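You operate a simulated robot arm through the tools that you are given. There is no shell and no other tool.

The job below is to be done with a simulated two-armed robot. You get a single attempt, and the scene is never put back.

## Task
Open the air valve, drain the trap, set the gauge to 5 bar, open the silo gate and switch on.
Fine: shut the drain valve again; the gate lever goes to its end; leave the damper.

It is judged by the outcome, as a careful person would: the job done as asked, and still so three seconds after it is handed in. It fails if anything else is knocked over, pushed out of place, dropped, spilled or broken.

## Robot
Two 7-joint arms with fingered hands on one trunk that stands fixed in place. Base frame: the origin is at the foot of the trunk, x ahead of it, y to its left, z up. Units: m, degrees, N and s.
The left shoulder is at [0.011, 0.173, 1.352], the right one opposite. With the tool pointing down near the work surface each hand reaches from about 0.1 to 0.62 m from the base axis, measured 20 degrees to its own side. Payload 3.5 kg a hand.
The TCP of each hand is the grasp point between the finger pads, 0.025 m short of the fingertips. In the tool frame z runs along the fingers and y along their closing line. The gripper opens to 0.088 m. The gripper's body begins 0.029 m behind the TCP. The gripper is a hand of 3 fingers: y runs from the thumb to the fingers, the wrist lies at [-0.013, -0.097, -0.162] in the tool frame, and closing takes about 1.5 s.
Orientation is told as [roll, pitch, yaw] about the base's x, y, z axes, in that order, counted from this pose: with the fingers straight down and the wrist toward the robot, the tool's x, y and z point along [0, 1, 0], [1, 0, 0] and [0, 0, -1] of the base frame.

## Interface
- The arms move only by the tool drive_tool. It takes "left_plan", "right_plan" or both (then of equal length, played together; a hand with none holds still); each is a list of rows, each a list of 6 numbers: the shift along the base's x, y, z in m, then the turn, a rotation vector about the base's x, y, z in degrees. In form: [[tx, ty, tz, rx, ry, rz], ...]. A call has 1 to 20 rows; each row is the pose to reach, as a shift and turn from the pose commanded when the call began. "left_hand" and "right_hand" are, for a hand that has rows, the finger opening in m, from 0 to 0.088, set as the call begins (left out, the last holds). Each row takes 0.2 s and may step no farther than 0.05 m and 8.6 degrees from the row before; otherwise, or with a gripper value out of range, the whole call is refused. Where a pose cannot be reached the arm comes as near as it can. A force on the tool above 40 N (or 10 N above the force at the start of the call, whichever is more), or a blocked arm, ends the call early, and 0.2 s more pass. The fingers move at their own pace (about 0.072 m/s each) and stop on an object; they squeeze with about 26 N. The grip force told is the motor's: it shows also when the fingers shut on nothing. Time passes only in rows, and 0.2 s behind the last, so rows that repeat a pose let the fingers close. It gives the time, the measured TCP pose, the force on the tool (base axes), the opening and the grip force at its end, in the units of the frame above (readings bear some noise), with the torque about the TCP (base axes, N m) and any sound that the robot's microphone picked up.
- Cameras (640 x 400 px; columns grow to the right, rows downward): "scene" is now at [0.0788, -0.0305, 1.6181]; the picture's right is [-0.42, -0.91, 0.00], its down [-0.20, 0.09, -0.98] and it looks along [0.89, -0.41, -0.22] (base axes); focal length 214 px, centre (320, 200). "left" rides on the left gripper at [-0.058, -0.085, -0.099] in its tool frame; the picture's right is [-0.67, -0.35, 0.66], its down [0.69, -0.63, 0.37] and it looks along [0.29, 0.69, 0.66] (tool axes); focal length 261 px, centre (320, 200). "right" rides on the right gripper at [0.058, -0.085, -0.099] in its tool frame; the picture's right is [-0.67, 0.35, -0.66], its down [-0.69, -0.63, 0.36] and it looks along [-0.29, 0.69, 0.66] (tool axes); focal length 261 px, centre (320, 200). There is no depth. A picture from a camera that has moved, and an enlarged one, comes with that camera's place and axes in the base frame and with its lens. The place of the scene camera against the robot may be out by one fixed shift of up to 0.012 m in any direction.
- get_image(camera): a new picture of that camera. The clock stands still meanwhile.
- move_column(by): slides the trunk up (or, below 0, down) by that many m; the arms and the scene camera ride with it, the base frame stays. It gives what a move gives, with no picture.
- move_fingers(index, middle, thumb_bend, thumb_turn, hand): sets how far each is bent, from 0 (flat) to 1 (curled in); at 0.3 the hand is open as for a grip, at 0.7 the pads meet at the TCP. One left out holds its place. A second passes; each finger stops where it meets its share of the squeeze, and holds until it gets a number again. A gripper value or a shape takes the hand back. It gives what a move gives, with no picture; readings hold the bend of each and the force on the fingers (four entries, about 0 where the hand has none), thumb and palm. thumb_turn goes from beside the hand (0) to across from the fingers (1), as for a grip.
- hand_shape(shape, hand): the hand has 3 fingers and takes this shape, open, in about a second: jaw (thumb against the fingers, like two jaws); tri (thumb and two fingers); tip (a fingertip pinch); poke (one finger out to press); point (the index stretched); flat (the hand flat); cup (the hand cupped); fist (a fist). The gripper value then closes the fingers along that shape, each until it touches; the sizes above hold for jaw. It gives what a move gives, with no picture.
- head_to(pan, tilt): turns the head with the scene camera to pan (to the left, within 86 degrees either way) and tilt (down, from -29 to 69), counted from straight ahead of the robot. It gives what a move gives.
- close_up(camera, box): a new picture of the part [left, top, right, bottom] of that camera's present view, enlarged. The clock stands still meanwhile.
- close_job(): hands the job in; it is judged then, once.

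Places have to be worked out from the pictures, the camera data and where the tool is seen. Open the grippers and draw the arms clear of the work before you hand the job in, unless the task says otherwise.

The tools are called after ">>>" as name(argument=value, ...) on one line, values as JSON. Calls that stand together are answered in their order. drive_tool: Moves the arms, as the interface text tells. Its arguments: {"type":"object","properties":{"left_plan":{"type":"array"},"left_hand":{"type":"number"},"right_plan":{"type":"array"},"right_hand":{"type":"number"}},"required":[]} The other tools are called the same way: move_column (by) slides the trunk up or down; hand_shape (shape, hand) gives the hand a shape; move_fingers (index, middle, thumb_bend, thumb_turn, hand) moves the fingers one by one; head_to (pan, tilt) turns the head that bears the scene camera; get_image (camera) takes a picture; close_up (camera, box) takes an enlarged picture of a part of a camera's view; close_job () hands the job in.

At the start:

```text
t: 0.0
left_tool_pos: [0.2801, -0.0019, 1.6015]
left_orientation: [-0.1, 0.1, 0.0]
left_wrist_force: [-0.3, 0.0, 0.3]
left_wrist_torque: [-0.03, -0.04, 0.0]
left_width: 0.0878
left_grasp_force: 0.0
left_shape: jaw
left_bend: [0.3, 0.3, 0.3, 0.98]
left_finger forces: [0.0, 0.0, 0.0, 0.0, 0.0, 0.0]
right_tool_pos: [0.3277, -0.4413, 1.574]
right_orientation: [0.1, -0.1, -0.2]
right_wrist_force: [0.2, -0.1, -0.5]
right_wrist_torque: [-0.03, -0.01, 0.02]
right_width: 0.0877
right_grasp_force: 0.1
right_shape: jaw
right_bend: [0.3, 0.3, 0.3, 0.98]
right_finger forces: [0.0, 0.1, 0.0, 0.0, 0.1, 0.0]
trunk travel left (down, up): [-0.425, 0.03]
head pan, tilt: [-24.6, 12.3]
```

scene: 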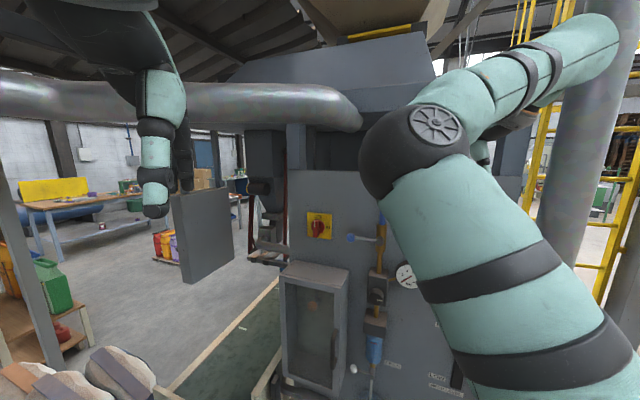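
right: 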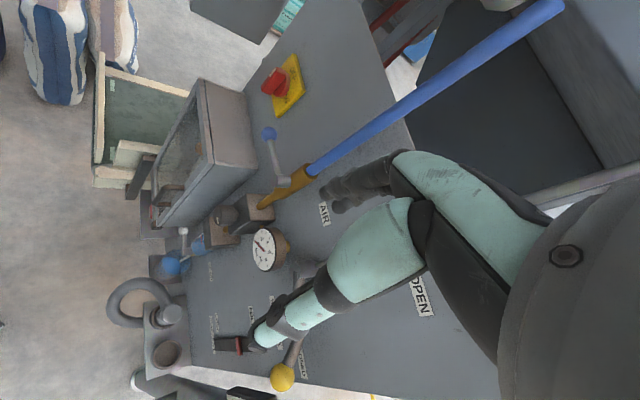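
left: 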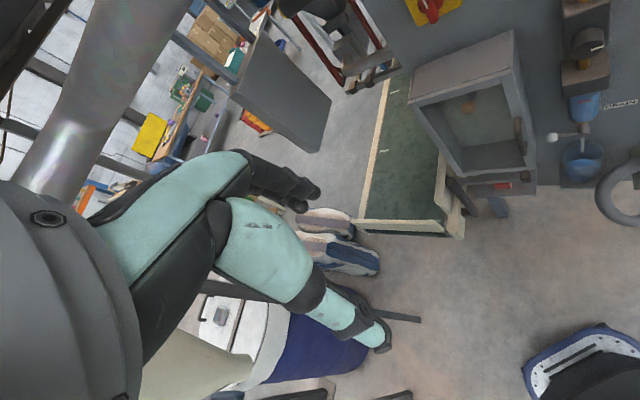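

The panel ahead carries a red switch on yellow, a blue air lever, a regulator, a trap with drain, a gauge and more levers hidden by the right arm. I'll take closer pictures before moving.

>>> close_up(camera="right", box=[80, 40, 400, 240])

>>> close_up(camera="right", box=[100, 200, 420, 400])

>>> close_up(camera="scene", box=[240, 180, 560, 400])

>>> close_up(camera="left", box=[380, 0, 640, 240])

```text
2.00 times, centred on (240, 140) of right
camera zoom: at [0.2432, -0.383, 1.6735], right [0.35, -0.67, 0.66], down [-0.63, -0.69, -0.37], along [0.69, -0.29, -0.66], focal length 521 px, centre (480, 320)
```

zoom: 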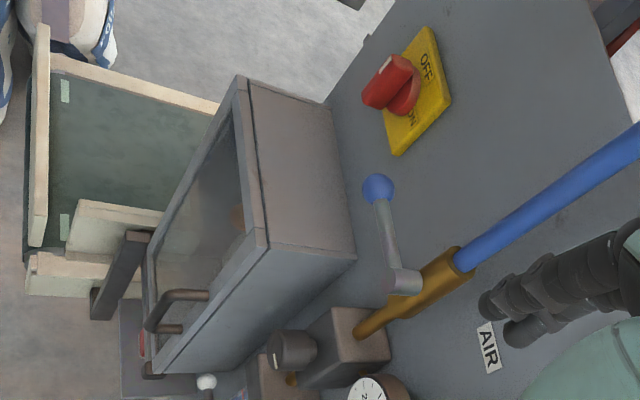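

```text
2.00 times, centred on (260, 300) of right
camera zoom: at [0.2432, -0.383, 1.6735], right [0.35, -0.67, 0.66], down [-0.63, -0.69, -0.37], along [0.69, -0.29, -0.66], focal length 521 px, centre (440, 0)
```

zoom: 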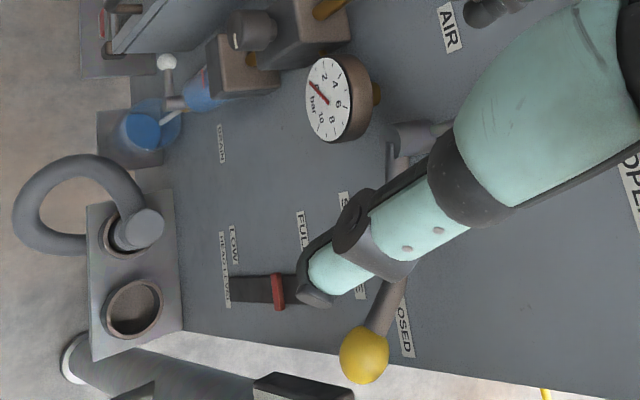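

```text
1.82 times, centred on (400, 290) of scene
camera zoom: at [0.0788, -0.0305, 1.6181], right [-0.42, -0.91, 0.0], down [-0.2, 0.09, -0.98], along [0.89, -0.41, -0.22], focal length 390 px, centre (174, 36)
```

zoom: 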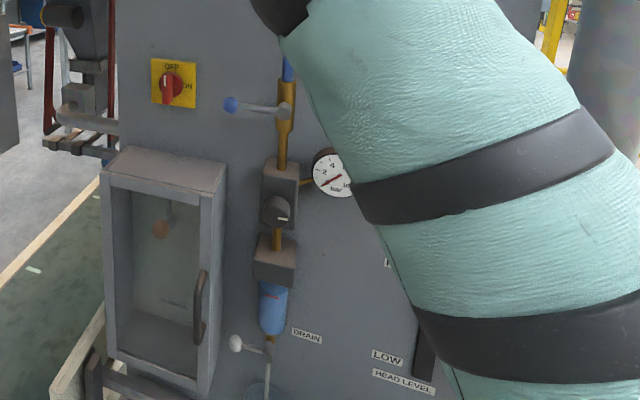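

```text
1.67 times, centred on (510, 120) of left
camera zoom: at [0.1948, -0.0607, 1.702], right [-0.35, -0.67, -0.66], down [-0.63, 0.69, -0.37], along [0.69, 0.29, -0.66], focal length 434 px, centre (3, 333)
```

zoom: 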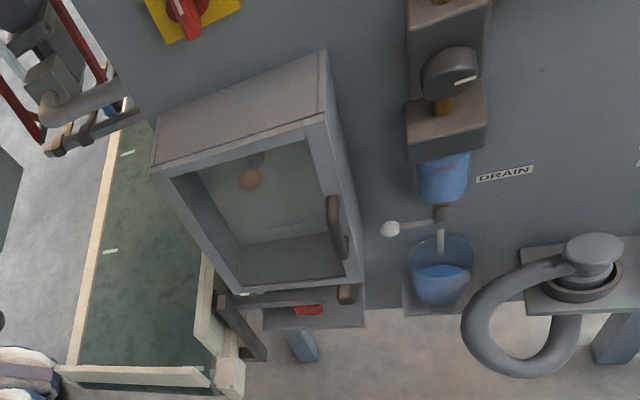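

The air lever triangulates to roughly (0.60, -0.38, 1.36) and the panel faces obliquely to the robot's right front. I'll look around with the head before moving the right arm out of the view.

>>> head_to(pan=-60, tilt=20)

>>> get_image(camera="scene")

>>> head_to(pan=-35, tilt=50)

>>> get_image(camera="scene")

```text
t: 1.0
left_tool_pos: [0.2792, -0.0014, 1.6031]
left_orientation: [0.0, 0.0, -0.1]
left_wrist_force: [0.7, -0.4, -0.2]
left_wrist_torque: [-0.02, 0.04, 0.0]
left_width: 0.0874
left_grasp_force: 0.1
left_shape: jaw
left_bend: [0.3, 0.3, 0.3, 0.98]
left_finger forces: [0.0, 0.0, 0.1, 0.1, 0.1, 0.0]
right_tool_pos: [0.3285, -0.4421, 1.5743]
right_orientation: [0.0, 0.0, 0.0]
right_wrist_force: [0.4, 0.4, 0.2]
right_wrist_torque: [-0.01, 0.01, -0.02]
right_width: 0.0878
right_grasp_force: 0.0
right_shape: jaw
right_bend: [0.3, 0.3, 0.3, 0.98]
right_finger forces: [0.0, 0.1, 0.0, 0.0, 0.0, 0.0]
trunk travel left (down, up): [-0.425, 0.03]
head pan, tilt: [-60.0, 20.0]
```

```text
taken
camera scene: at [0.0406, -0.0722, 1.6057], right [-0.87, -0.5, 0.0], down [-0.17, 0.3, -0.94], along [0.47, -0.81, -0.34], focal length 214 px, centre (320, 200)
```

scene: 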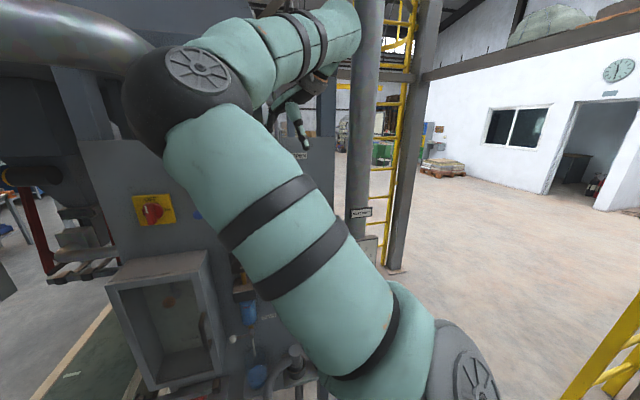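

```text
t: 2.0
left_tool_pos: [0.2786, -0.0012, 1.6012]
left_orientation: [0.0, 0.0, 0.0]
left_wrist_force: [-0.7, -1.3, 0.1]
left_wrist_torque: [0.0, 0.01, 0.0]
left_width: 0.0875
left_grasp_force: 0.0
left_shape: jaw
left_bend: [0.3, 0.3, 0.3, 0.98]
left_finger forces: [0.1, 0.0, 0.1, 0.0, 0.0, 0.0]
right_tool_pos: [0.3286, -0.4418, 1.5741]
right_orientation: [0.0, -0.1, -0.2]
right_wrist_force: [1.0, -0.3, -0.4]
right_wrist_torque: [-0.01, 0.03, 0.01]
right_width: 0.0874
right_grasp_force: 0.0
right_shape: jaw
right_bend: [0.3, 0.3, 0.3, 0.98]
right_finger forces: [0.0, 0.0, 0.0, 0.1, 0.0, 0.0]
trunk travel left (down, up): [-0.425, 0.03]
head pan, tilt: [-35.0, 50.0]
```

```text
taken
camera scene: at [0.0569, -0.0359, 1.5601], right [-0.57, -0.82, 0.0], down [-0.63, 0.44, -0.64], along [0.52, -0.37, -0.77], focal length 214 px, centre (320, 200)
```

scene: 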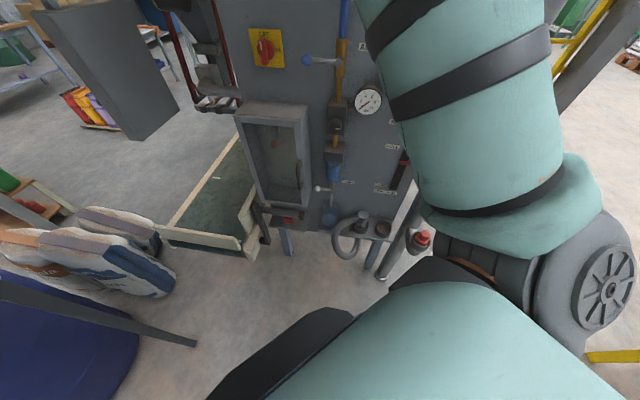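

The space to the right of the panel is open. I'll pull the right hand back and down in small steps so that it clears the camera's view of the panel.

>>> drive_tool(right_plan=[[-0.03, -0.02, 0, 0, 0, 0], [-0.06, -0.04, 0, 0, 0, 0], [-0.09, -0.06, 0, 0, 0, 0], [-0.12, -0.08, -0.02, 0, 0, 0], [-0.14, -0.1, -0.06, 0, 0, 0], [-0.14, -0.11, -0.1, 0, 0, 0], [-0.14, -0.11, -0.14, 0, 0, 0], [-0.14, -0.11, -0.18, 0, 0, 0], [-0.14, -0.11, -0.22, 0, 0, 0], [-0.14, -0.11, -0.26, 0, 0, 0], [-0.14, -0.11, -0.3, 0, 0, 0], [-0.14, -0.11, -0.34, 0, 0, 0], [-0.14, -0.11, -0.38, 0, 0, 0]])

>>> head_to(pan=-40, tilt=22)

>>> get_image(camera="scene")

>>> get_image(camera="right")

```text
t: 4.8
left_tool_pos: [0.2808, -0.0037, 1.6028]
left_orientation: [0.0, 0.0, -0.1]
left_wrist_force: [0.3, -0.1, -0.3]
left_wrist_torque: [-0.02, -0.01, -0.03]
left_width: 0.0876
left_grasp_force: 0.1
left_shape: jaw
left_bend: [0.3, 0.3, 0.3, 0.98]
left_finger forces: [0.0, 0.1, 0.1, 0.0, 0.0, 0.0]
right_tool_pos: [0.1889, -0.5529, 1.1952]
right_orientation: [-0.1, 0.0, -0.1]
right_wrist_force: [-0.2, 0.0, -0.8]
right_wrist_torque: [-0.01, 0.03, -0.03]
right_width: 0.0875
right_grasp_force: 0.1
right_shape: jaw
right_bend: [0.3, 0.3, 0.3, 0.98]
right_finger forces: [0.0, 0.1, 0.0, 0.0, 0.0, 0.0]
trunk travel left (down, up): [-0.425, 0.03]
head pan, tilt: [-35.0, 50.0]
```

```text
t: 5.7
left_tool_pos: [0.2803, -0.0016, 1.6022]
left_orientation: [0.0, 0.0, 0.0]
left_wrist_force: [-0.5, 0.5, -0.4]
left_wrist_torque: [0.02, 0.01, 0.02]
left_width: 0.0876
left_grasp_force: 0.1
left_shape: jaw
left_bend: [0.3, 0.3, 0.3, 0.98]
left_finger forces: [0.0, 0.0, 0.1, 0.0, 0.0, 0.1]
right_tool_pos: [0.1882, -0.5497, 1.1961]
right_orientation: [0.0, -0.2, 0.0]
right_wrist_force: [-0.1, 0.2, 0.6]
right_wrist_torque: [0.01, 0.0, 0.02]
right_width: 0.0878
right_grasp_force: 0.0
right_shape: jaw
right_bend: [0.3, 0.3, 0.3, 0.98]
right_finger forces: [0.0, 0.1, 0.0, 0.0, 0.0, 0.0]
trunk travel left (down, up): [-0.425, 0.03]
head pan, tilt: [-40.0, 22.0]
```

```text
taken
camera scene: at [0.065, -0.0511, 1.6023], right [-0.64, -0.77, 0.0], down [-0.29, 0.24, -0.93], along [0.71, -0.6, -0.38], focal length 214 px, centre (320, 200)
```

scene: 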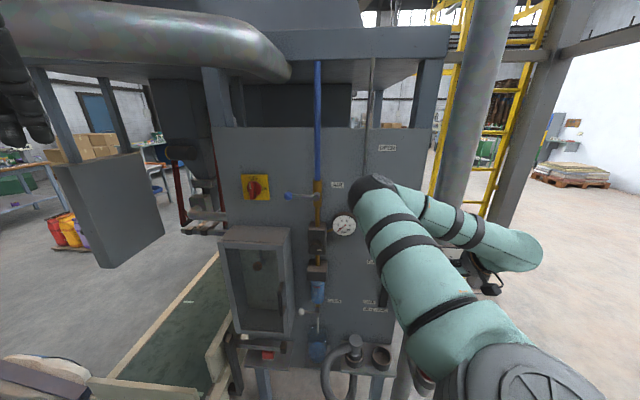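

```text
taken
camera right: at [0.1034, -0.4933, 1.2949], right [0.35, -0.67, 0.66], down [-0.63, -0.69, -0.37], along [0.69, -0.29, -0.66], focal length 261 px, centre (320, 200)
```

right: 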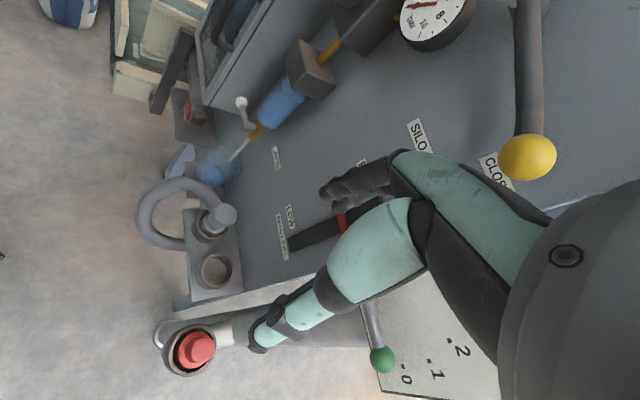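

The panel is clearer now; the right elbow still hides the gate lever. I'll swing the right hand farther out to the right, turning it so the wrist keeps facing the robot.

>>> drive_tool(right_plan=[[-0.01, -0.02, 0, 0, 0, -8], [-0.03, -0.04, 0, 0, 0, -16], [-0.05, -0.06, 0, 0, 0, -24], [-0.07, -0.08, 0, 0, 0, -32], [-0.09, -0.1, 0, 0, 0, -40], [-0.11, -0.12, 0, 0, 0, -48], [-0.13, -0.14, 0, 0, 0, -56], [-0.15, -0.15, 0, 0, 0, -64]])

>>> get_image(camera="scene")

```text
t: 7.5
left_tool_pos: [0.2791, -0.0022, 1.6024]
left_orientation: [0.0, 0.0, 0.0]
left_wrist_force: [0.6, -0.5, -0.4]
left_wrist_torque: [0.0, 0.02, -0.04]
left_width: 0.0874
left_grasp_force: 0.1
left_shape: jaw
left_bend: [0.3, 0.3, 0.3, 0.98]
left_finger forces: [0.0, 0.0, 0.0, 0.0, 0.0, 0.0]
right_tool_pos: [0.0361, -0.702, 1.1939]
right_orientation: [0.0, 0.0, -64.2]
right_wrist_force: [-0.3, 0.4, 0.4]
right_wrist_torque: [-0.02, 0.02, 0.04]
right_width: 0.0877
right_grasp_force: 0.0
right_shape: jaw
right_bend: [0.3, 0.3, 0.3, 0.98]
right_finger forces: [0.1, 0.1, 0.1, 0.0, 0.0, 0.0]
trunk travel left (down, up): [-0.425, 0.03]
head pan, tilt: [-40.0, 22.0]
```

```text
taken
camera scene: at [0.0647, -0.0517, 1.6024], right [-0.64, -0.77, 0.0], down [-0.29, 0.24, -0.93], along [0.71, -0.6, -0.38], focal length 214 px, centre (320, 200)
```

scene: 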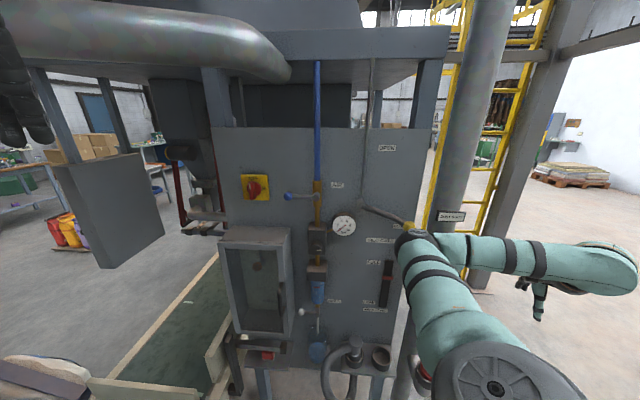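

Much clearer. I'll enlarge the panel in parts.

>>> close_up(camera="scene", box=[210, 120, 370, 220])

>>> close_up(camera="scene", box=[320, 130, 480, 230])

>>> close_up(camera="scene", box=[290, 220, 450, 320])

>>> close_up(camera="scene", box=[210, 220, 370, 320])

>>> close_up(camera="scene", box=[230, 300, 390, 400])

```text
4.00 times, centred on (290, 170) of scene
camera zoom: at [0.0647, -0.0517, 1.6024], right [-0.64, -0.77, 0.0], down [-0.29, 0.24, -0.93], along [0.71, -0.6, -0.38], focal length 858 px, centre (440, 320)
```

zoom: 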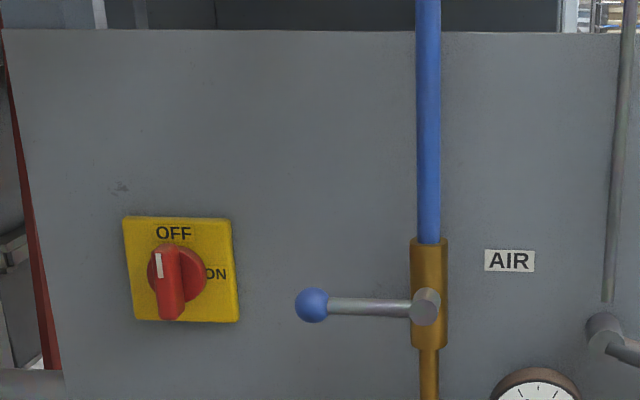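

```text
4.00 times, centred on (400, 180) of scene
camera zoom: at [0.0647, -0.0517, 1.6024], right [-0.64, -0.77, 0.0], down [-0.29, 0.24, -0.93], along [0.71, -0.6, -0.38], focal length 858 px, centre (0, 280)
```

zoom: 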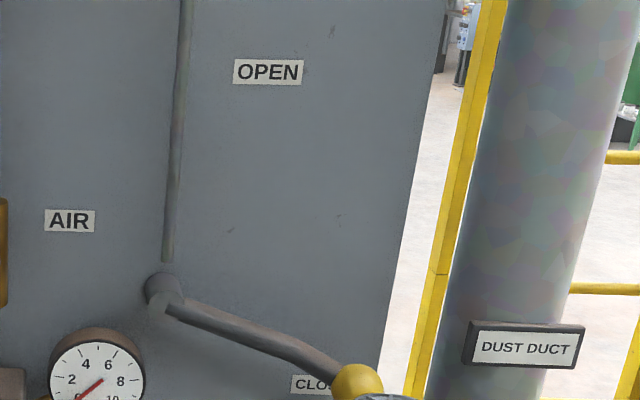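

```text
4.00 times, centred on (370, 270) of scene
camera zoom: at [0.0647, -0.0517, 1.6024], right [-0.64, -0.77, 0.0], down [-0.29, 0.24, -0.93], along [0.71, -0.6, -0.38], focal length 858 px, centre (120, -80)
```

zoom: 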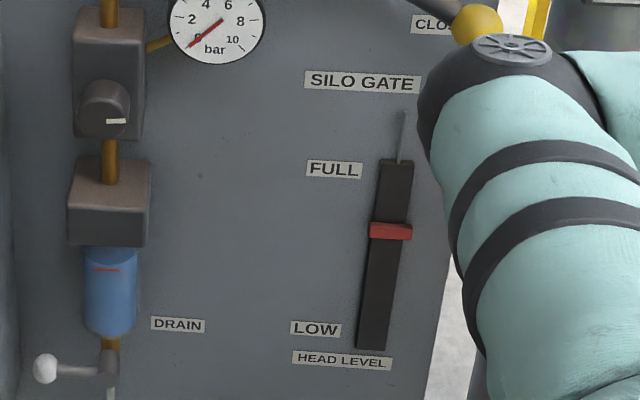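

```text
4.00 times, centred on (290, 270) of scene
camera zoom: at [0.0647, -0.0517, 1.6024], right [-0.64, -0.77, 0.0], down [-0.29, 0.24, -0.93], along [0.71, -0.6, -0.38], focal length 858 px, centre (440, -80)
```

zoom: 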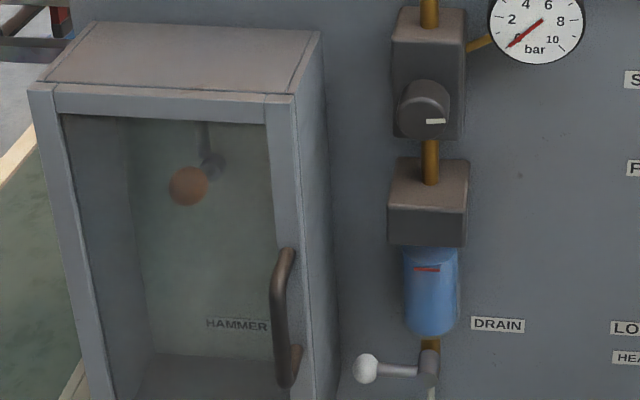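

```text
4.00 times, centred on (310, 350) of scene
camera zoom: at [0.0647, -0.0517, 1.6024], right [-0.64, -0.77, 0.0], down [-0.29, 0.24, -0.93], along [0.71, -0.6, -0.38], focal length 858 px, centre (360, -400)
```

zoom: 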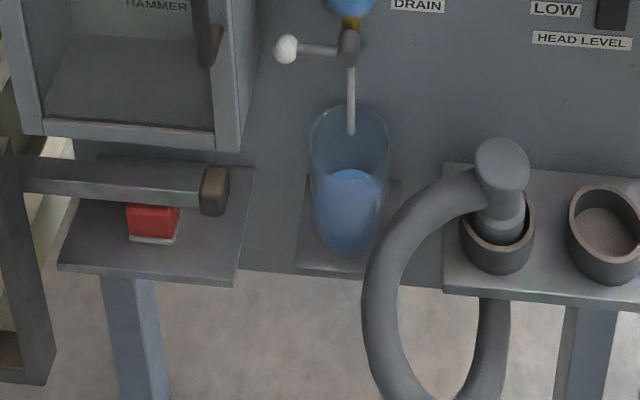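

Triangulating between views: the panel plane is 0.665x − 0.747y = 0.746 (facing 48° right), with air lever ball (0.60,-0.38,1.36), regulator knob (0.51,-0.42,1.20), drain ball (0.57,-0.40,0.88), gate ball (0.325,-0.64,1.28), switch (0.74,-0.33,1.36). I'll turn the left hand so its camera watches the panel.

>>> drive_tool(left_plan=[[0, 0, 0.01, 0, 0, -8], [0, 0, 0.02, 0, 0, -16], [0, 0, 0.03, 0, 0, -24], [0, 0, 0.03, 0, 0, -32], [0, 0, 0.03, 0, 0, -40], [0, 0, 0.03, 0, 0, -48], [0, 0, 0.03, 0, 0, -55]])

>>> get_image(camera="left")

>>> get_image(camera="right")

>>> get_image(camera="scene")

```text
t: 9.1
left_tool_pos: [0.2796, -0.0025, 1.6322]
left_orientation: [-0.1, 0.1, -32.0]
left_wrist_force: [0.4, 0.3, -0.2]
left_wrist_torque: [-0.04, -0.01, -0.01]
left_width: 0.0877
left_grasp_force: 0.0
left_shape: jaw
left_bend: [0.3, 0.3, 0.3, 0.98]
left_finger forces: [0.0, 0.0, 0.0, 0.0, 0.0, 0.0]
left hand out of reach, approached as far as the arm can: row 5, 6, 7
right_tool_pos: [0.0363, -0.7014, 1.1925]
right_orientation: [-0.1, -0.1, -64.1]
right_wrist_force: [-0.7, -0.3, -0.5]
right_wrist_torque: [0.01, 0.02, 0.0]
right_width: 0.0881
right_grasp_force: 0.1
right_shape: jaw
right_bend: [0.3, 0.3, 0.3, 0.98]
right_finger forces: [0.1, 0.1, 0.1, 0.0, 0.1, 0.1]
trunk travel left (down, up): [-0.425, 0.03]
head pan, tilt: [-40.0, 22.0]
```

```text
taken
camera left: at [0.1767, -0.0073, 1.7321], right [-0.65, -0.38, -0.66], down [-0.17, 0.91, -0.37], along [0.74, -0.13, -0.66], focal length 261 px, centre (320, 200)
```

left: 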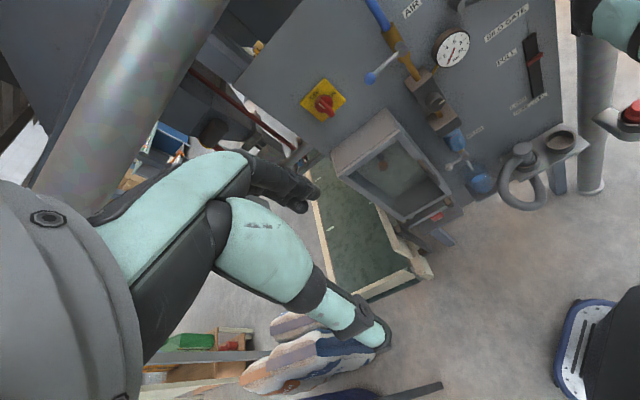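

```text
taken
camera right: at [0.0521, -0.5995, 1.2931], right [-0.45, -0.61, 0.66], down [-0.89, 0.27, -0.37], along [0.05, -0.75, -0.66], focal length 261 px, centre (320, 200)
```

right: 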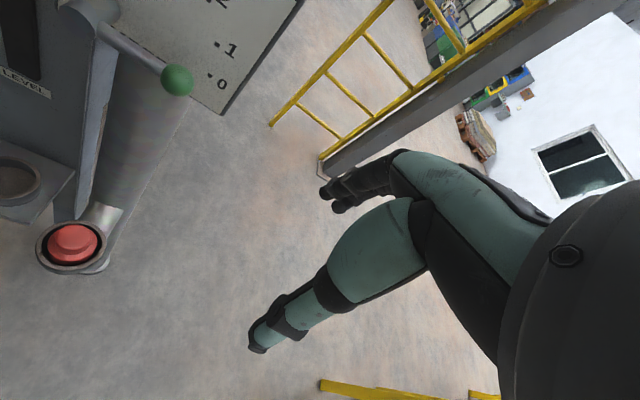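

```text
taken
camera scene: at [0.0653, -0.0513, 1.6024], right [-0.64, -0.77, 0.0], down [-0.29, 0.24, -0.93], along [0.71, -0.6, -0.38], focal length 214 px, centre (320, 200)
```

scene: 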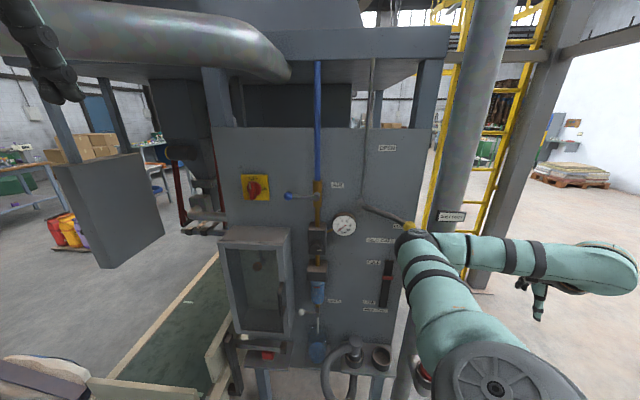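

The left camera now overlooks the panel well, and I located the damper's green ball at about (0.20,-0.72,1.11), to be avoided. I raise the right hand straight up first, then bring it in front of the panel with about 0.27 m clearance.

>>> drive_tool(right_plan=[[0, 0, 0.04, 0, 0, 2], [0, 0, 0.08, 0, 0, 4], [0.01, 0.02, 0.12, 0, 0, 6], [0.03, 0.05, 0.15, 0, 0, 8], [0.06, 0.08, 0.18, 0, 0, 10], [0.09, 0.11, 0.2, 0, 0, 12], [0.12, 0.14, 0.2, 0, 0, 14], [0.15, 0.17, 0.2, 0, 0, 15.7], [0.18, 0.205, 0.2, 0, 0, 15.7], [0.21, 0.24, 0.2, 0, 0, 15.7], [0.24, 0.275, 0.2, 0, 0, 15.7], [0.27, 0.31, 0.2, 0, 0, 15.7], [0.295, 0.345, 0.2, 0, 0, 15.7], [0.32, 0.38, 0.2, 0, 0, 15.7]])

>>> get_image(camera="scene")

>>> get_image(camera="right")

```text
refused: row 5 steps farther than a row can; nothing moved
```

```text
taken
camera scene: at [0.0653, -0.0513, 1.6024], right [-0.64, -0.77, 0.0], down [-0.29, 0.24, -0.93], along [0.71, -0.6, -0.38], focal length 214 px, centre (320, 200)
```

scene: 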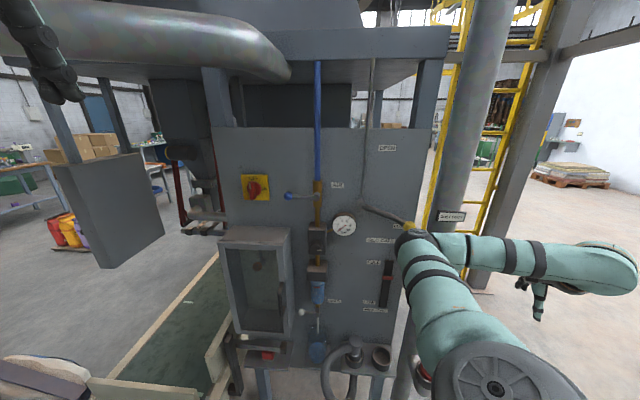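

```text
taken
camera right: at [0.0521, -0.5995, 1.2931], right [-0.45, -0.61, 0.66], down [-0.89, 0.27, -0.37], along [0.05, -0.75, -0.66], focal length 261 px, centre (320, 200)
```

right: 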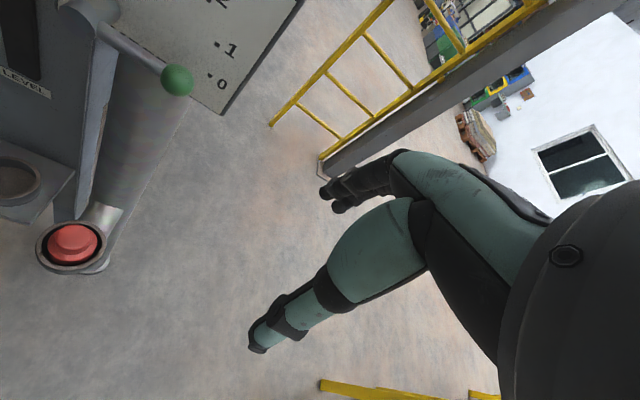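

The call was refused over a step of 0.052 m; nothing moved. I send the same path with finer steps.

>>> drive_tool(right_plan=[[0, 0, 0.04, 0, 0, 2], [0, 0, 0.08, 0, 0, 4], [0.01, 0.02, 0.12, 0, 0, 6], [0.03, 0.045, 0.15, 0, 0, 8], [0.055, 0.07, 0.18, 0, 0, 10], [0.085, 0.1, 0.2, 0, 0, 12], [0.115, 0.13, 0.2, 0, 0, 14], [0.145, 0.165, 0.2, 0, 0, 15.7], [0.175, 0.2, 0.2, 0, 0, 15.7], [0.205, 0.235, 0.2, 0, 0, 15.7], [0.235, 0.27, 0.2, 0, 0, 15.7], [0.265, 0.305, 0.2, 0, 0, 15.7], [0.295, 0.34, 0.2, 0, 0, 15.7], [0.32, 0.38, 0.2, 0, 0, 15.7]])

>>> get_image(camera="scene")

>>> get_image(camera="left")

```text
t: 12.1
left_tool_pos: [0.2811, 0.0009, 1.6322]
left_orientation: [-0.1, 0.0, -32.0]
left_wrist_force: [0.0, -0.8, 0.3]
left_wrist_torque: [0.01, -0.03, -0.04]
left_width: 0.0875
left_grasp_force: 0.0
left_shape: jaw
left_bend: [0.3, 0.3, 0.3, 0.98]
left_finger forces: [0.0, 0.0, 0.1, 0.1, 0.0, 0.0]
right_tool_pos: [0.359, -0.3216, 1.3938]
right_orientation: [-0.2, -0.1, -48.4]
right_wrist_force: [0.1, 0.6, -0.1]
right_wrist_torque: [-0.03, -0.01, 0.02]
right_width: 0.0878
right_grasp_force: 0.0
right_shape: jaw
right_bend: [0.3, 0.3, 0.3, 0.98]
right_finger forces: [0.1, 0.0, 0.0, 0.0, 0.0, 0.0]
trunk travel left (down, up): [-0.425, 0.03]
head pan, tilt: [-40.0, 22.0]
```

```text
taken
camera scene: at [0.0655, -0.0496, 1.6024], right [-0.64, -0.77, 0.0], down [-0.29, 0.24, -0.93], along [0.71, -0.6, -0.38], focal length 214 px, centre (320, 200)
```

scene: 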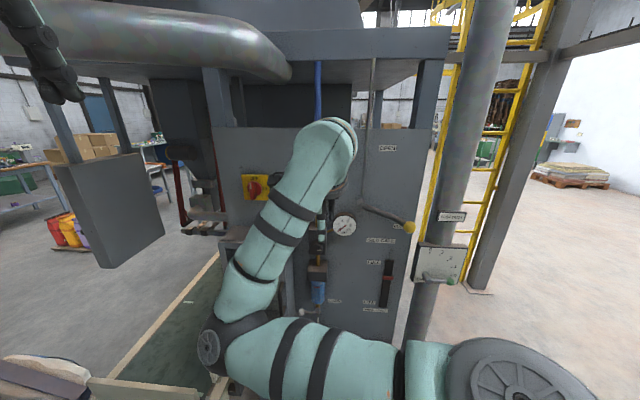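

```text
taken
camera left: at [0.177, -0.0055, 1.732], right [-0.65, -0.38, -0.65], down [-0.17, 0.91, -0.37], along [0.74, -0.13, -0.66], focal length 261 px, centre (320, 200)
```

left: 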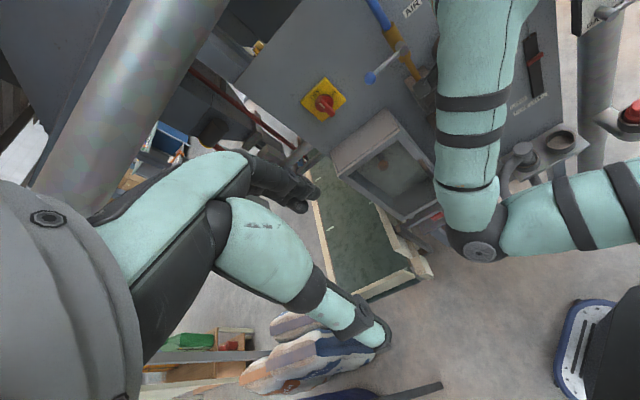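

The arm is in front of the panel with its elbow low and to the left, well clear of the plates. Now I pitch the hand so that the fingers point at the panel, staying at this distance.

>>> drive_tool(right_plan=[[0, 0, 0, -6.1, -5.45, 0], [0, 0, 0, -12.2, -10.9, 0], [0, 0, 0, -18.3, -16.3, 0], [0, 0, 0, -24.4, -21.8, 0], [0, 0, 0, -30.5, -27.2, 0], [0, 0, 0, -36.6, -32.7, 0], [0, 0, 0, -42.7, -38.1, 0], [0, 0, 0, -48.8, -43.6, 0], [0, 0, 0, -54.9, -49, 0], [0, 0, 0, -61, -54.5, 0], [0, 0, 0, -67.2, -59.9, 0]])

>>> get_image(camera="scene")

>>> get_image(camera="left")

>>> get_image(camera="right")

```text
t: 14.2
left_tool_pos: [0.28, -0.0049, 1.6321]
left_orientation: [0.1, 0.1, -32.1]
left_wrist_force: [-0.2, -0.4, 0.6]
left_wrist_torque: [-0.01, 0.01, 0.01]
left_width: 0.0875
left_grasp_force: 0.0
left_shape: jaw
left_bend: [0.3, 0.3, 0.3, 0.98]
left_finger forces: [0.0, 0.0, 0.0, 0.1, 0.0, 0.0]
right_tool_pos: [0.374, -0.3341, 1.4264]
right_orientation: [-42.4, -82.1, -10.1]
right_wrist_force: [0.1, -0.5, -0.4]
right_wrist_torque: [0.01, 0.0, -0.02]
right_width: 0.0879
right_grasp_force: 0.1
right_shape: jaw
right_bend: [0.3, 0.3, 0.3, 0.98]
right_finger forces: [0.1, 0.0, 0.1, 0.0, 0.0, 0.0]
right hand out of reach, approached as far as the arm can: row 5, 6, 7, 8, 9, 10
trunk travel left (down, up): [-0.425, 0.03]
head pan, tilt: [-40.0, 22.0]
stopped in row 10 (right hand): the arm was blocked; the commanded pose is now the measured one
```

```text
taken
camera scene: at [0.0651, -0.0531, 1.6023], right [-0.64, -0.77, 0.0], down [-0.29, 0.24, -0.93], along [0.71, -0.6, -0.38], focal length 214 px, centre (320, 200)
```

scene: 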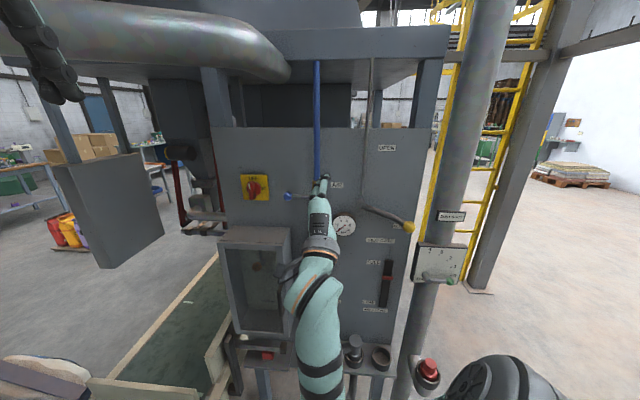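

```text
taken
camera left: at [0.1765, -0.0094, 1.7321], right [-0.65, -0.38, -0.66], down [-0.17, 0.92, -0.37], along [0.74, -0.13, -0.66], focal length 261 px, centre (320, 200)
```

left: 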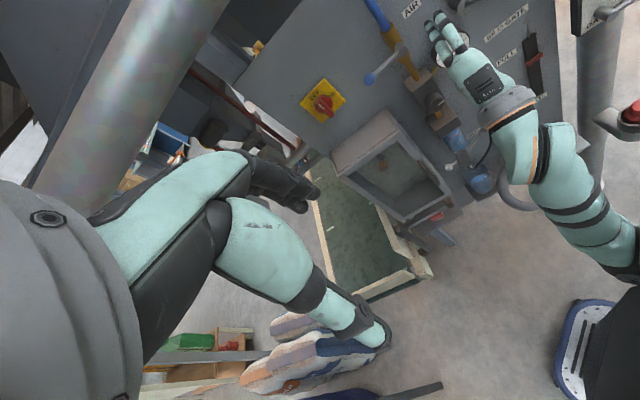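

```text
taken
camera right: at [0.3489, -0.2177, 1.3462], right [-0.88, 0.1, 0.47], down [-0.4, -0.69, -0.6], along [0.27, -0.71, 0.65], focal length 261 px, centre (320, 200)
```

right: 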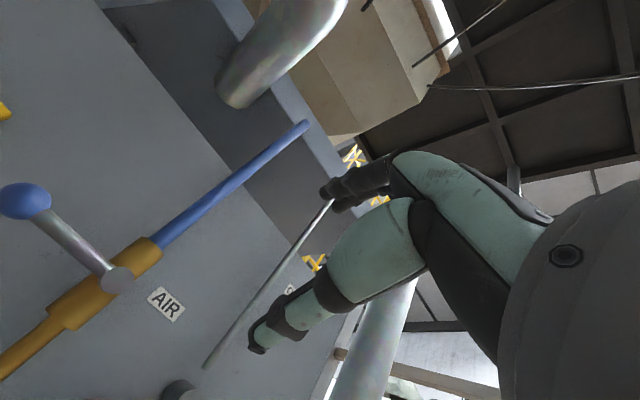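

The hand now points into the panel within a few degrees (y up, wrist below), stopping at a joint limit in free space. I'll set the right hand to the poke shape to push the lever with one finger, and look at where that finger lies.

>>> hand_shape(hand="right", shape="poke")

>>> get_image(camera="right")

>>> close_up(camera="scene", box=[240, 140, 400, 240])

>>> close_up(camera="left", box=[360, 0, 560, 125])

```text
t: 15.1
left_tool_pos: [0.2798, -0.0015, 1.6322]
left_orientation: [-0.1, 0.0, -31.9]
left_wrist_force: [-0.4, 0.2, -0.1]
left_wrist_torque: [0.01, -0.01, 0.01]
left_width: 0.0876
left_grasp_force: 0.1
left_shape: jaw
left_bend: [0.3, 0.3, 0.3, 0.98]
left_finger forces: [0.0, 0.0, 0.0, 0.1, 0.1, 0.0]
right_tool_pos: [0.3751, -0.331, 1.4266]
right_orientation: [-42.6, -82.0, -9.8]
right_wrist_force: [0.2, 0.9, 0.1]
right_wrist_torque: [0.02, 0.0, 0.01]
right_width: 0.0003
right_grasp_force: 0.1
right_shape: poke
right_bend: [0.7, 0.7, 1.0, 1.0]
right_finger forces: [0.1, 0.0, 0.0, 0.1, 0.0, 0.0]
trunk travel left (down, up): [-0.425, 0.03]
head pan, tilt: [-40.0, 22.0]
```

```text
taken
camera right: at [0.3488, -0.2156, 1.3465], right [-0.88, 0.1, 0.47], down [-0.4, -0.69, -0.6], along [0.27, -0.71, 0.65], focal length 261 px, centre (320, 200)
```

right: 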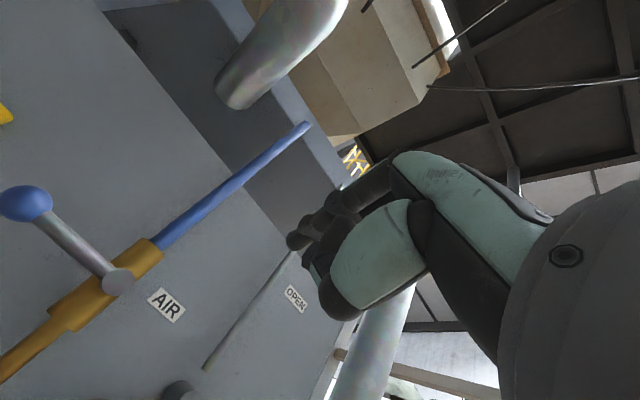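

```text
4.00 times, centred on (320, 190) of scene
camera zoom: at [0.0651, -0.0507, 1.6024], right [-0.64, -0.77, 0.0], down [-0.29, 0.24, -0.93], along [0.71, -0.6, -0.38], focal length 858 px, centre (320, 240)
```

zoom: 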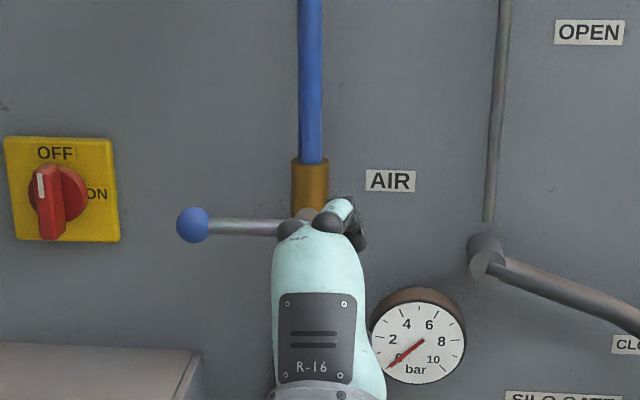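

```text
3.20 times, centred on (460, 62) of left
camera zoom: at [0.1766, -0.0068, 1.732], right [-0.65, -0.38, -0.66], down [-0.17, 0.91, -0.37], along [0.74, -0.13, -0.66], focal length 834 px, centre (-128, 640)
```

zoom: 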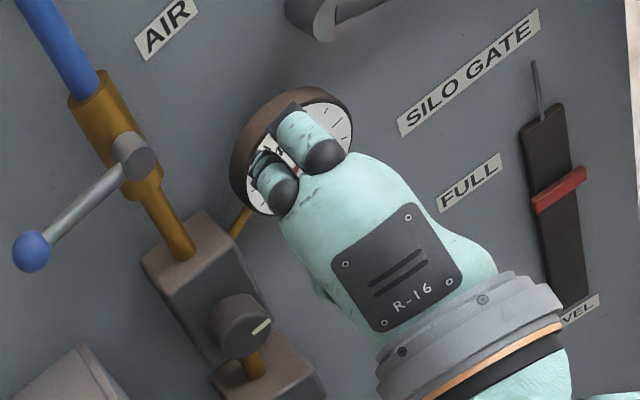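

The built-in poke keeps both fingers bent, so I'll set the fingers individually: index out, middle and thumb curled.

>>> move_fingers(hand="right", index=0.2, middle=1.0, thumb_bend=1.0, thumb_turn=1.0)

>>> get_image(camera="right")

>>> close_up(camera="scene", box=[240, 140, 400, 240])

>>> close_up(camera="left", box=[360, 0, 560, 125])

```text
t: 16.1
left_tool_pos: [0.2793, -0.0029, 1.6323]
left_orientation: [0.0, -0.1, -32.0]
left_wrist_force: [0.2, -0.5, -0.1]
left_wrist_torque: [0.0, -0.01, 0.0]
left_width: 0.0875
left_grasp_force: 0.0
left_shape: jaw
left_bend: [0.3, 0.3, 0.3, 0.98]
left_finger forces: [0.0, 0.0, 0.1, 0.0, 0.0, 0.0]
right_tool_pos: [0.3755, -0.3323, 1.4261]
right_orientation: [-42.6, -82.2, -9.9]
right_wrist_force: [-0.3, -0.3, -0.8]
right_wrist_torque: [-0.01, 0.02, 0.01]
right_width: 0.0251
right_grasp_force: 0.1
right_shape: fingers
right_bend: [0.2, 1.0, 1.0, 1.0]
right_finger forces: [0.0, 0.0, 0.0, 0.0, 0.0, 0.0]
trunk travel left (down, up): [-0.425, 0.03]
head pan, tilt: [-40.0, 22.0]
```

```text
taken
camera right: at [0.3488, -0.2162, 1.3462], right [-0.87, 0.1, 0.47], down [-0.4, -0.69, -0.6], along [0.27, -0.71, 0.65], focal length 261 px, centre (320, 200)
```

right: 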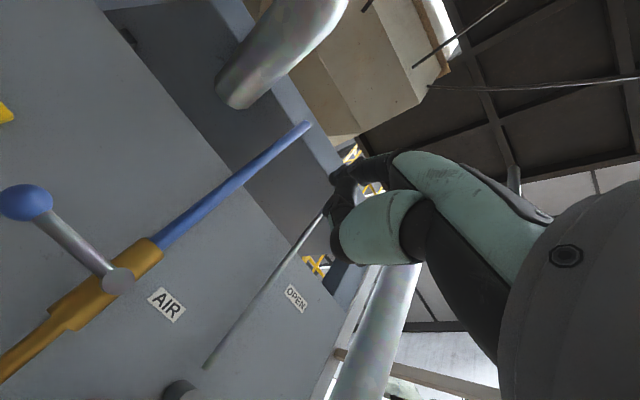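

```text
4.00 times, centred on (320, 190) of scene
camera zoom: at [0.0651, -0.0514, 1.6024], right [-0.64, -0.77, 0.0], down [-0.29, 0.24, -0.93], along [0.71, -0.6, -0.38], focal length 858 px, centre (320, 240)
```

zoom: 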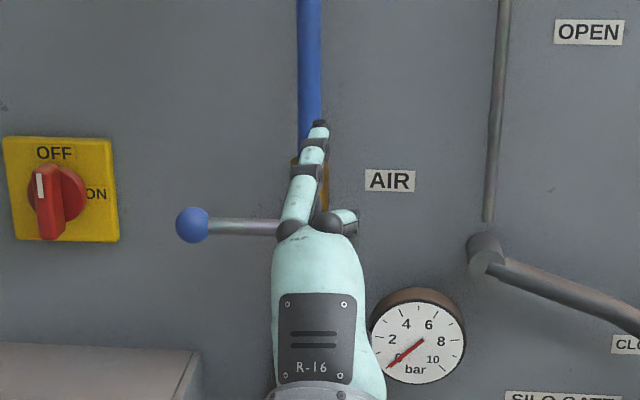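

```text
3.20 times, centred on (460, 62) of left
camera zoom: at [0.1766, -0.0075, 1.732], right [-0.65, -0.38, -0.66], down [-0.17, 0.91, -0.37], along [0.74, -0.13, -0.66], focal length 834 px, centre (-128, 640)
```

zoom: 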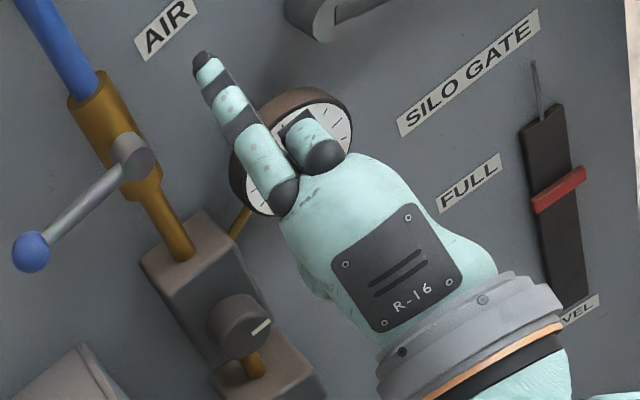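

The index tip currently stands about 0.075 above the TCP; a bend nearer 0.55 will lay it along the tool axis. I adjust and re-check.

>>> move_fingers(hand="right", index=0.5, middle=1.0, thumb_bend=1.0)

>>> get_image(camera="right")

>>> close_up(camera="scene", box=[240, 140, 400, 240])

>>> close_up(camera="left", box=[360, 0, 560, 125])

```text
t: 17.1
left_tool_pos: [0.281, -0.0026, 1.6323]
left_orientation: [0.0, 0.1, -32.0]
left_wrist_force: [0.1, -0.7, 0.4]
left_wrist_torque: [-0.02, -0.03, 0.03]
left_width: 0.0877
left_grasp_force: 0.0
left_shape: jaw
left_bend: [0.3, 0.3, 0.3, 0.98]
left_finger forces: [0.0, 0.0, 0.0, 0.2, 0.1, 0.0]
right_tool_pos: [0.3738, -0.3317, 1.4271]
right_orientation: [-42.8, -82.1, -9.8]
right_wrist_force: [-1.1, -1.1, 0.5]
right_wrist_torque: [0.0, -0.02, -0.04]
right_width: 0.0165
right_grasp_force: 0.0
right_shape: fingers
right_bend: [0.38, 1.0, 0.98, 1.0]
right_finger forces: [0.1, 0.0, 0.0, 0.1, 0.0, 0.0]
trunk travel left (down, up): [-0.425, 0.03]
head pan, tilt: [-40.0, 22.0]
```

```text
taken
camera right: at [0.3488, -0.2161, 1.3461], right [-0.87, 0.1, 0.47], down [-0.4, -0.69, -0.6], along [0.27, -0.71, 0.65], focal length 261 px, centre (320, 200)
```

right: 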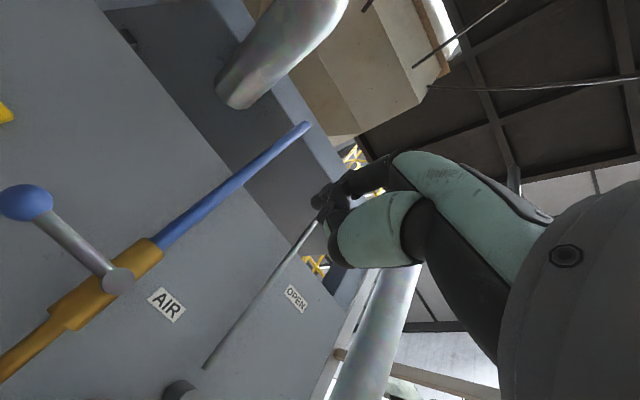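

```text
4.00 times, centred on (320, 190) of scene
camera zoom: at [0.0651, -0.0512, 1.6024], right [-0.64, -0.77, 0.0], down [-0.29, 0.24, -0.93], along [0.71, -0.6, -0.38], focal length 858 px, centre (320, 240)
```

zoom: 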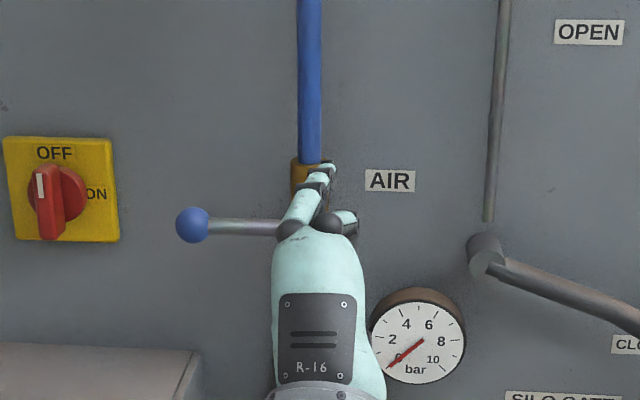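

```text
3.20 times, centred on (460, 62) of left
camera zoom: at [0.1766, -0.0074, 1.732], right [-0.65, -0.38, -0.66], down [-0.17, 0.91, -0.37], along [0.74, -0.13, -0.66], focal length 834 px, centre (-128, 640)
```

zoom: 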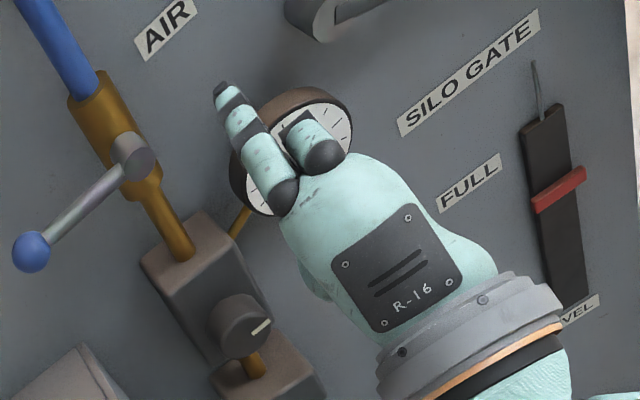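

The index stops against the curled thumb. I'll instead make a slim closed pinch of index and thumb (meeting at the TCP) with the middle curled away, which gives a well-defined probe.

>>> move_fingers(hand="right", index=0.3, middle=1.0, thumb_bend=0.65, thumb_turn=1.0)

>>> move_fingers(hand="right", index=0.72)

>>> close_up(camera="scene", box=[240, 140, 400, 240])

>>> close_up(camera="left", box=[360, 0, 560, 125])

>>> close_up(camera="right", box=[200, 100, 440, 300])

```text
t: 18.1
left_tool_pos: [0.2798, -0.0024, 1.6322]
left_orientation: [0.0, 0.0, -32.0]
left_wrist_force: [0.1, -0.2, -0.7]
left_wrist_torque: [0.05, -0.01, -0.01]
left_width: 0.0877
left_grasp_force: 0.1
left_shape: jaw
left_bend: [0.3, 0.3, 0.3, 0.98]
left_finger forces: [0.0, 0.0, 0.1, 0.1, 0.0, 0.1]
right_tool_pos: [0.3746, -0.3322, 1.4254]
right_orientation: [-42.6, -82.1, -9.8]
right_wrist_force: [0.1, -0.1, -0.7]
right_wrist_torque: [0.01, 0.02, 0.01]
right_width: 0.0462
right_grasp_force: 0.1
right_shape: fingers
right_bend: [0.3, 1.0, 0.65, 1.0]
right_finger forces: [0.0, 0.0, 0.1, 0.0, 0.0, 0.1]
trunk travel left (down, up): [-0.425, 0.03]
head pan, tilt: [-40.0, 22.0]
```

```text
t: 19.1
left_tool_pos: [0.2792, -0.001, 1.6321]
left_orientation: [0.0, 0.0, -32.1]
left_wrist_force: [-0.3, -1.0, 0.2]
left_wrist_torque: [0.02, -0.02, -0.03]
left_width: 0.0877
left_grasp_force: 0.1
left_shape: jaw
left_bend: [0.3, 0.3, 0.3, 0.98]
left_finger forces: [0.0, 0.0, 0.0, 0.0, 0.0, 0.1]
right_tool_pos: [0.3738, -0.3313, 1.4258]
right_orientation: [-42.6, -82.0, -9.8]
right_wrist_force: [0.4, 0.1, -0.2]
right_wrist_torque: [-0.02, 0.01, 0.03]
right_width: 0.0
right_grasp_force: 0.1
right_shape: fingers
right_bend: [0.72, 1.0, 0.65, 1.0]
right_finger forces: [0.0, 0.0, 0.0, 0.0, 0.0, 0.1]
trunk travel left (down, up): [-0.425, 0.03]
head pan, tilt: [-40.0, 22.0]
```

```text
4.00 times, centred on (320, 190) of scene
camera zoom: at [0.0651, -0.0513, 1.6024], right [-0.64, -0.77, 0.0], down [-0.29, 0.24, -0.93], along [0.71, -0.6, -0.38], focal length 858 px, centre (320, 240)
```

zoom: 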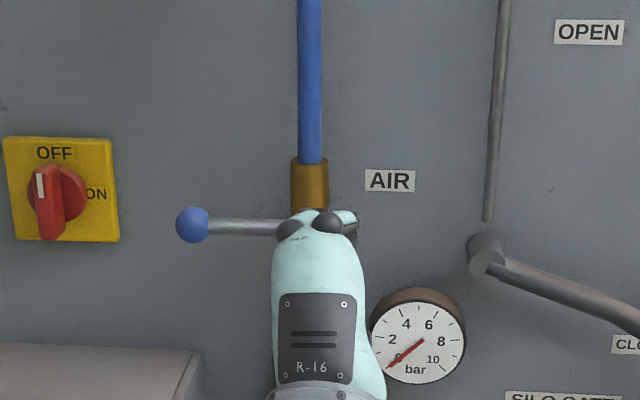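

```text
3.20 times, centred on (460, 62) of left
camera zoom: at [0.1766, -0.0074, 1.732], right [-0.65, -0.38, -0.66], down [-0.17, 0.91, -0.37], along [0.74, -0.13, -0.66], focal length 834 px, centre (-128, 640)
```

zoom: 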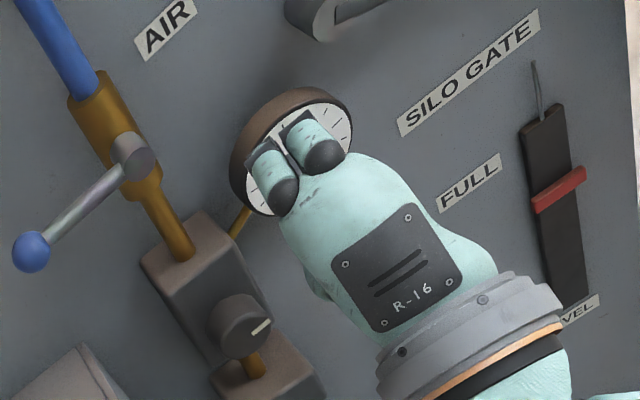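

```text
2.00 times, centred on (320, 200) of right
camera zoom: at [0.3488, -0.2161, 1.3462], right [-0.87, 0.1, 0.47], down [-0.4, -0.69, -0.6], along [0.27, -0.71, 0.65], focal length 521 px, centre (320, 200)
```

zoom: 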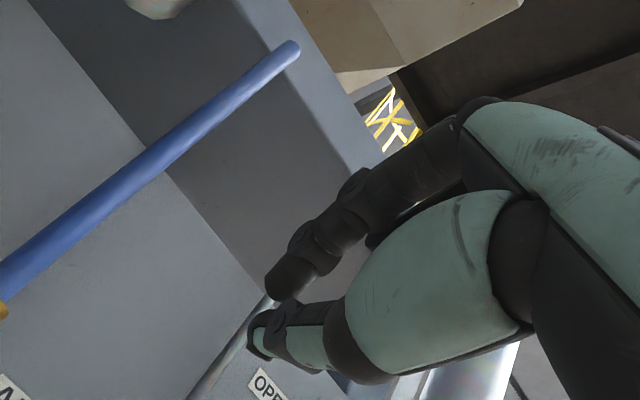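

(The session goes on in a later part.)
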